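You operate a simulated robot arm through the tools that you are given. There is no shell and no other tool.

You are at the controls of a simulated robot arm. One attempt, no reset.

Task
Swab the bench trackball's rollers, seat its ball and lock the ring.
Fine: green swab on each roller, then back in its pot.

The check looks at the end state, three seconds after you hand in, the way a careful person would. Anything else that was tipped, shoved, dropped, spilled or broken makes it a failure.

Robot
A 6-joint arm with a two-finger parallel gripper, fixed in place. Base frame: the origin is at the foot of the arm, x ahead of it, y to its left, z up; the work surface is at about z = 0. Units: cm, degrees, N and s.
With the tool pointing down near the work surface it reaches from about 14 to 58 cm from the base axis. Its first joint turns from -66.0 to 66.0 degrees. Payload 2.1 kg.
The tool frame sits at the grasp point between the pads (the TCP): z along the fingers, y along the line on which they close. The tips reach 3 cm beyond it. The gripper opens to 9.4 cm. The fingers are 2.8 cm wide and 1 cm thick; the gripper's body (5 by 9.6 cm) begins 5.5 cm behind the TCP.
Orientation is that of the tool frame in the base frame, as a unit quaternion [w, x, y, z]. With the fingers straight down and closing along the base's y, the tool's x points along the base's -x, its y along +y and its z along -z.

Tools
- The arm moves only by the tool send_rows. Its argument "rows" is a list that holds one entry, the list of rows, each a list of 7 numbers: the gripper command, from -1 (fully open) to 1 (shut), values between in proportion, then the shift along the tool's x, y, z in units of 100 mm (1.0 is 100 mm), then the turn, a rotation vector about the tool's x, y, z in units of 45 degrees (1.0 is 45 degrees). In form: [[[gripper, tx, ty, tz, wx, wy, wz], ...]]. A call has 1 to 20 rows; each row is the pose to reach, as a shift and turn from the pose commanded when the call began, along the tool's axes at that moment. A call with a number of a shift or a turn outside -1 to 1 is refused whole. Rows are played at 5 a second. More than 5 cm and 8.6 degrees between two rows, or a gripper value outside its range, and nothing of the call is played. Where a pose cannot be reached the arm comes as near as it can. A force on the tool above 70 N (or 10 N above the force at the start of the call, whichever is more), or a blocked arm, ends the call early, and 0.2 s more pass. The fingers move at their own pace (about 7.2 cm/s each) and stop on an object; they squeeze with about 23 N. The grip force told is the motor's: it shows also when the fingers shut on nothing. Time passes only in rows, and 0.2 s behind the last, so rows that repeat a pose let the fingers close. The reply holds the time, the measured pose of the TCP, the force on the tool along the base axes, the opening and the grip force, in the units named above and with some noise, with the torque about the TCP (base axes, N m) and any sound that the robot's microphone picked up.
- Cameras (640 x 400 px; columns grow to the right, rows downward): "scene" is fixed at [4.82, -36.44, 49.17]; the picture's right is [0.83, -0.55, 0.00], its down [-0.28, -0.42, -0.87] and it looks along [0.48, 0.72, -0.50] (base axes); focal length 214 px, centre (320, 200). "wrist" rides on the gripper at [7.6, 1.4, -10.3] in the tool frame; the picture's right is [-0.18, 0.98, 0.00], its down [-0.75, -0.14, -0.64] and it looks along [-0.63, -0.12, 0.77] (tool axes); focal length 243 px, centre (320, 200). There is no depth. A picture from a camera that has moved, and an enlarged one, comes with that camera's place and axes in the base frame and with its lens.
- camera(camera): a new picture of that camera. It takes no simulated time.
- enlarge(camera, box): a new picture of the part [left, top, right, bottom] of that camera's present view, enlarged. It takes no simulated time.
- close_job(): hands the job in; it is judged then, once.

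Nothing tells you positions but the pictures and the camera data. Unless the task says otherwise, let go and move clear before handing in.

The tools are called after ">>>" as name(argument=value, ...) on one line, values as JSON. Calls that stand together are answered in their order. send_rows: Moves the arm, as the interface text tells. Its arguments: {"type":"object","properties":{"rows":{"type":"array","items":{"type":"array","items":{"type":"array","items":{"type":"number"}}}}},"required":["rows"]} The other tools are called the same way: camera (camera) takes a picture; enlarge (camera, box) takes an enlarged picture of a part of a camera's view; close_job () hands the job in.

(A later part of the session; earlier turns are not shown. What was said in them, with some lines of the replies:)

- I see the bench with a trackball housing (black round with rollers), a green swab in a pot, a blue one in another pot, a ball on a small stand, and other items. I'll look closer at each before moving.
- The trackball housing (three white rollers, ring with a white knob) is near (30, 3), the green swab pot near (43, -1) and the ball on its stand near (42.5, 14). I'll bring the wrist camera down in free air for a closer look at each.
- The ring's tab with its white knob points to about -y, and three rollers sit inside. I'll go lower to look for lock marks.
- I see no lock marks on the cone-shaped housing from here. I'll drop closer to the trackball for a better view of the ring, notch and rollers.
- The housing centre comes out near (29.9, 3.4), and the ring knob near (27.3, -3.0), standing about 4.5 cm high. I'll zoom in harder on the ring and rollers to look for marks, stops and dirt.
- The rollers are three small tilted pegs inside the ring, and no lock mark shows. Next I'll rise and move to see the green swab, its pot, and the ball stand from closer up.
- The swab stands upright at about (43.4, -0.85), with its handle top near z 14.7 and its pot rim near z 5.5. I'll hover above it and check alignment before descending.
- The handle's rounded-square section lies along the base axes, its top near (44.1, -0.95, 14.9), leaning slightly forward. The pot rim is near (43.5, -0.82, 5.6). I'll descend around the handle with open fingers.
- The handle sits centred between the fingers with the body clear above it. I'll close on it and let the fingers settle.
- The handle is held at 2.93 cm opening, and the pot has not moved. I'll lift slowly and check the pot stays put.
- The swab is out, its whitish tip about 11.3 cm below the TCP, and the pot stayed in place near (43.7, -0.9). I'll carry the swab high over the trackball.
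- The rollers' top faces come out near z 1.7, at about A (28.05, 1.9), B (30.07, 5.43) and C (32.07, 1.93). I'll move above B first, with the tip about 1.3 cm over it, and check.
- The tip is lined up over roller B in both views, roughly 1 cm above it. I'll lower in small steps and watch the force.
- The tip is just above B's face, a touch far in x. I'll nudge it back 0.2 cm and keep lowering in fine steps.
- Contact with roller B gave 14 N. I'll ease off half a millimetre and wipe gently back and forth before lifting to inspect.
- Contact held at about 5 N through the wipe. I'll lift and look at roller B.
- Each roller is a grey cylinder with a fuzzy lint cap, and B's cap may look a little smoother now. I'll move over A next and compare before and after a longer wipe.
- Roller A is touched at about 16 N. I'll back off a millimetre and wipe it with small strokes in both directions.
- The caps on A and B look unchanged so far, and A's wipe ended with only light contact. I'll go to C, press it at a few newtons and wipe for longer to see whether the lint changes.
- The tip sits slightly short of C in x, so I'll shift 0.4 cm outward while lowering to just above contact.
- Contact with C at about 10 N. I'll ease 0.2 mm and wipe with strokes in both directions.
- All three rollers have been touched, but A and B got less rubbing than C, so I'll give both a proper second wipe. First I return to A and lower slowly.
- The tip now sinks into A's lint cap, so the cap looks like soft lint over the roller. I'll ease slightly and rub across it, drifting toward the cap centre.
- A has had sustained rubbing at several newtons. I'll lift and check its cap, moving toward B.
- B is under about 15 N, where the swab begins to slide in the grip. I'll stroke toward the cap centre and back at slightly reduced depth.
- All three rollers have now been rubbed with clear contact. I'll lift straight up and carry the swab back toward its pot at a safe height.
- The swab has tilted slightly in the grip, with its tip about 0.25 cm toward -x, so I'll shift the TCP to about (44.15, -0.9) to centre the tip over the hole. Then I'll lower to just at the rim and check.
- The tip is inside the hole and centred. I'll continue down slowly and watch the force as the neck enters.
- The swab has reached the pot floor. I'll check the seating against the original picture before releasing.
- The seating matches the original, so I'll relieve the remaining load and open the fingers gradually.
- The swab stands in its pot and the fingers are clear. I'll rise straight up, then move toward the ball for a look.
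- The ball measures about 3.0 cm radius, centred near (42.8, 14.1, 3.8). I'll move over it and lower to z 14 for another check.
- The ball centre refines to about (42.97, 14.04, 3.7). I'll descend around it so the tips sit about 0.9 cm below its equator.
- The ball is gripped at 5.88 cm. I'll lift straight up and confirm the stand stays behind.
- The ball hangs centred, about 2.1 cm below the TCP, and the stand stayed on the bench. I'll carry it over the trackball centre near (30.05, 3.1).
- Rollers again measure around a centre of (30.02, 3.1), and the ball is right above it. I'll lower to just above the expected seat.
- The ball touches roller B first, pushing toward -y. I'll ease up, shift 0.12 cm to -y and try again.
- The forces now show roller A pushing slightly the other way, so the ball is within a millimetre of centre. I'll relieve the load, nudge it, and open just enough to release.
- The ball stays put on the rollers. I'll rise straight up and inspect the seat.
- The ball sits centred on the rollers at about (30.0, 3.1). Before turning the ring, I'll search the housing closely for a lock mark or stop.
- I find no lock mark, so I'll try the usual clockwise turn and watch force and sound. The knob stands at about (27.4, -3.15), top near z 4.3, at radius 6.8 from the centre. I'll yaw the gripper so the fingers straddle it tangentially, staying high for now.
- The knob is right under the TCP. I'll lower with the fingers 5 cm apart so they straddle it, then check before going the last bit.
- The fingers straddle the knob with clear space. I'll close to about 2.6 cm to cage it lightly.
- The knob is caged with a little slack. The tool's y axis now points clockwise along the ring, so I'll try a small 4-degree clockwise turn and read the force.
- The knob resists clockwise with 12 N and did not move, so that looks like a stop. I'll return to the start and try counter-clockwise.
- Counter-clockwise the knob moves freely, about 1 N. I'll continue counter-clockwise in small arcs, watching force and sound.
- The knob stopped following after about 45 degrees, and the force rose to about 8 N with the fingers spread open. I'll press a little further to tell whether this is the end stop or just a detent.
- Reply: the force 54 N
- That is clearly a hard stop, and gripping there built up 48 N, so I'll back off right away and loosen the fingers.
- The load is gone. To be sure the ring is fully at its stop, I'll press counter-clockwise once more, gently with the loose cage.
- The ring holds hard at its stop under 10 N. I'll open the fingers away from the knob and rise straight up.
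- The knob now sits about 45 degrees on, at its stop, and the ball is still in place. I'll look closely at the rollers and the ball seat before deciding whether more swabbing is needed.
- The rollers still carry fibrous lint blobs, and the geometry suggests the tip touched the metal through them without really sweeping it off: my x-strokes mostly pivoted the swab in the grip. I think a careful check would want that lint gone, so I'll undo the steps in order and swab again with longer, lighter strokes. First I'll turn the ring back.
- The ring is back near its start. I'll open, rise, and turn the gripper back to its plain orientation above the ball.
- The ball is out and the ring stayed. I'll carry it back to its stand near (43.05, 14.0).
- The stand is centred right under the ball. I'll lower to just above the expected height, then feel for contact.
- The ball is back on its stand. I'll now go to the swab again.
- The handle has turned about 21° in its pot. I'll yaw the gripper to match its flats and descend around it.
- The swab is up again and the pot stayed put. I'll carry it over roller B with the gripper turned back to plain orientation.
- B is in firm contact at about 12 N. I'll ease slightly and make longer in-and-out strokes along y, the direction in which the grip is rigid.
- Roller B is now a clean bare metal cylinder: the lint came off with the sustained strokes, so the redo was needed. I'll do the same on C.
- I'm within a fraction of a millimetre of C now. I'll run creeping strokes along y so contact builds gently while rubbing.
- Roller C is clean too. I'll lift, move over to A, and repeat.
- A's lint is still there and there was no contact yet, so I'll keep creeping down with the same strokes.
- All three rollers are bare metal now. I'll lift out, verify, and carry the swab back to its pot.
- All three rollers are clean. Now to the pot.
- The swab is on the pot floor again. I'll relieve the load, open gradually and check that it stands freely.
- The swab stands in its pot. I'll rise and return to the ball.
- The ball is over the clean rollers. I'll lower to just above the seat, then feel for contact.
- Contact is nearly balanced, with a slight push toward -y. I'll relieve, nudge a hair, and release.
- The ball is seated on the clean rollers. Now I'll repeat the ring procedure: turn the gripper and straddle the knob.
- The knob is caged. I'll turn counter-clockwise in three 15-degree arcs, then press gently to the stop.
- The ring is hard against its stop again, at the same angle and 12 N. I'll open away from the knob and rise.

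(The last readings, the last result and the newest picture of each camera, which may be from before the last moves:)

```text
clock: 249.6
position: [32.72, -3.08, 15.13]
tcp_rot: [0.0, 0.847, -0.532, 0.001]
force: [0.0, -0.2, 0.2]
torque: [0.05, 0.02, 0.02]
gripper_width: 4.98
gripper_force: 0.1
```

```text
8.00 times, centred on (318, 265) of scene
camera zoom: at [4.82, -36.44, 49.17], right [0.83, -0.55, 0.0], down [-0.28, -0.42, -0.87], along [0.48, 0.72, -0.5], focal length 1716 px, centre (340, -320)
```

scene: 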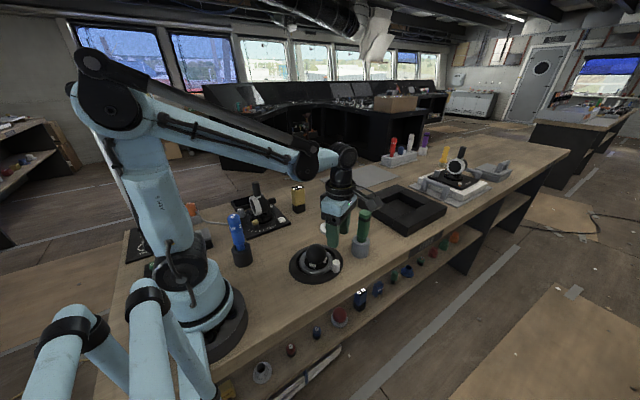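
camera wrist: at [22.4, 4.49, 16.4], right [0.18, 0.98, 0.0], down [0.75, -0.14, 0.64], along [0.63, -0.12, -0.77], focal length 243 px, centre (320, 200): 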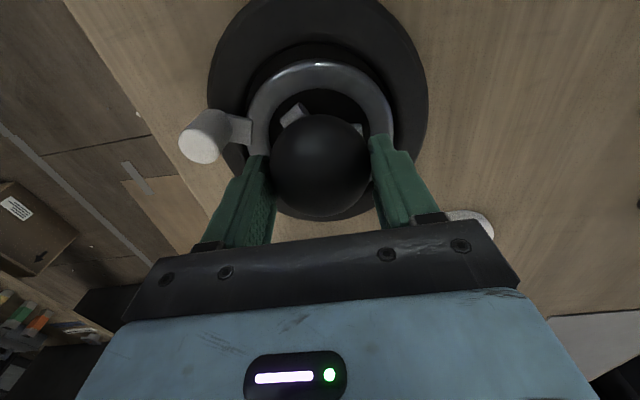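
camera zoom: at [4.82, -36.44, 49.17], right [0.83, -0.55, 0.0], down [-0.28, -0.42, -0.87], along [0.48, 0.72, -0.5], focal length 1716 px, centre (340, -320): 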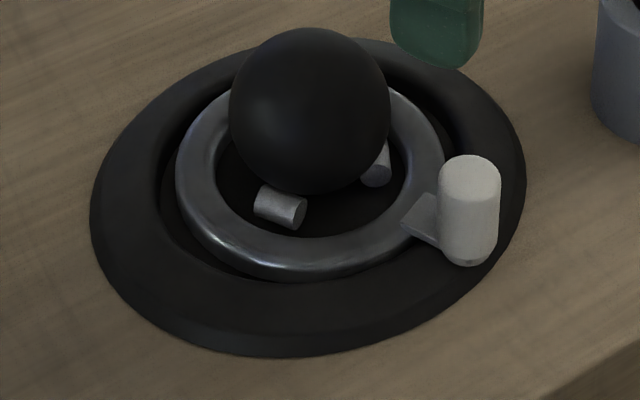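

The knob is at the lock position, the ball is seated and the rollers are clean. I'll rise well clear and check the whole bench.

>>> send_rows(rows=[[[-0.06, 0, 0, -0.2, 0, 0, 0], [-0.06, 0, 0, -0.4, 0, 0, 0], [-0.06, 0, 0, -0.6, 0, 0, 0], [-0.06, 0, 0, -0.8, 0, 0, 0], [-0.06, 0, 0, -1.0, 0, 0, 0], [-0.06, 0, 0, -1.0, 0, 0, 0]]])

>>> send_rows(rows=[[[-0.06, 0, 0, -0.2, 0, 0, 0.18], [-0.06, 0, 0, -0.4, 0, 0, 0.36], [-0.06, 0, 0, -0.6, 0, 0, 0.54], [-0.06, 0, 0, -0.7, 0, 0, 0.72], [-0.06, 0, 0, -0.7, 0, 0, 0.9], [-0.06, 0, 0, -0.7, 0, 0, 0.9]]])

>>> camera(camera="scene")

>>> enlarge(camera="scene", box=[200, 170, 400, 300])

>>> enlarge(camera="scene", box=[335, 195, 395, 265])

```text
clock: 251.0
position: [32.66, -3.14, 25.11]
tcp_rot: [0.0, 0.847, -0.532, 0.001]
force: [-0.1, -0.4, 0.1]
torque: [-0.04, 0.01, 0.01]
gripper_width: 4.98
gripper_force: 0.1
```

```text
clock: 252.4
position: [32.66, -2.96, 32.16]
tcp_rot: [0.001, -0.61, 0.793, -0.001]
force: [0.0, 0.3, -0.2]
torque: [0.03, -0.02, 0.03]
gripper_width: 4.99
gripper_force: 0.0
```

```text
taken
```

scene: 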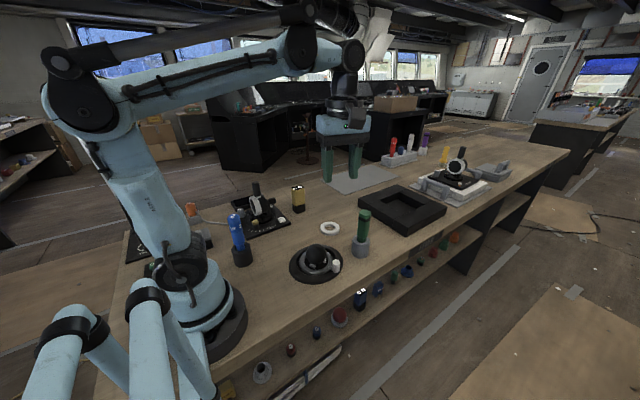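

```text
3.08 times, centred on (300, 235) of scene
camera zoom: at [4.82, -36.44, 49.17], right [0.83, -0.55, 0.0], down [-0.28, -0.42, -0.87], along [0.48, 0.72, -0.5], focal length 660 px, centre (382, 92)
```

zoom: 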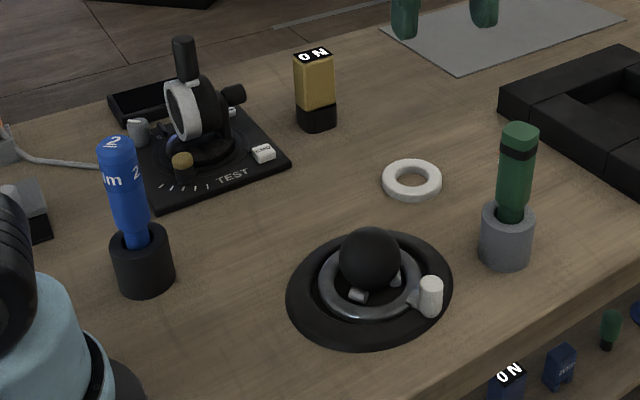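

```text
5.71 times, centred on (365, 230) of scene
camera zoom: at [4.82, -36.44, 49.17], right [0.83, -0.55, 0.0], down [-0.28, -0.42, -0.87], along [0.48, 0.72, -0.5], focal length 1226 px, centre (63, 29)
```

zoom: 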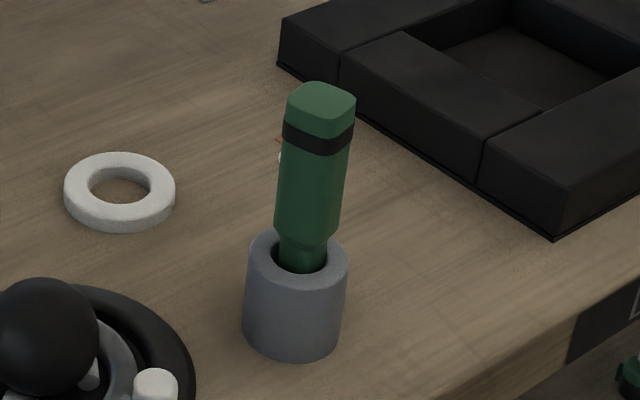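

Everything looks finished: the rollers are clean, the ball is seated, and the ring is turned to its stop. The green swab is back in its pot, and the stand, pot and neighbouring items are where they started. The arm is well clear and holding nothing, so I'm handing in.

>>> close_job()

```text
The job is handed in.
```

I've handed the job in: the trackball's rollers are swabbed, its ball is seated and its ring is turned to the lock stop. The result of the check has not come back.

- **Rollers:** All three are bare metal now. My first pass touched each roller but left the lint on. I took the ball back out and swabbed again with longer strokes until the lint came off.
- **Swab:** The green swab is standing in its own pot. It leans slightly and the handle has turned a little from where it began.
- **Ball:** It sits centred on the three rollers. Its white stand is empty and where it was.
- **Ring:** I found no lock mark on the housing, so I felt for the travel. Clockwise was blocked from the start. Counter-clockwise ran freely for about 45° and then stopped hard, and I left it there. I heard no click, so taking that stop as "locked" is my reading of it.
- **Force:** Twice it went higher than I wanted. One squeeze on the ring knob against its stop reached about 48 N for a moment. Contacts with the swab and the ball reached about 17 N. I saw no damage from either.

Nothing else on the bench moved in the final pictures, and the arm was clear and empty when I handed in.
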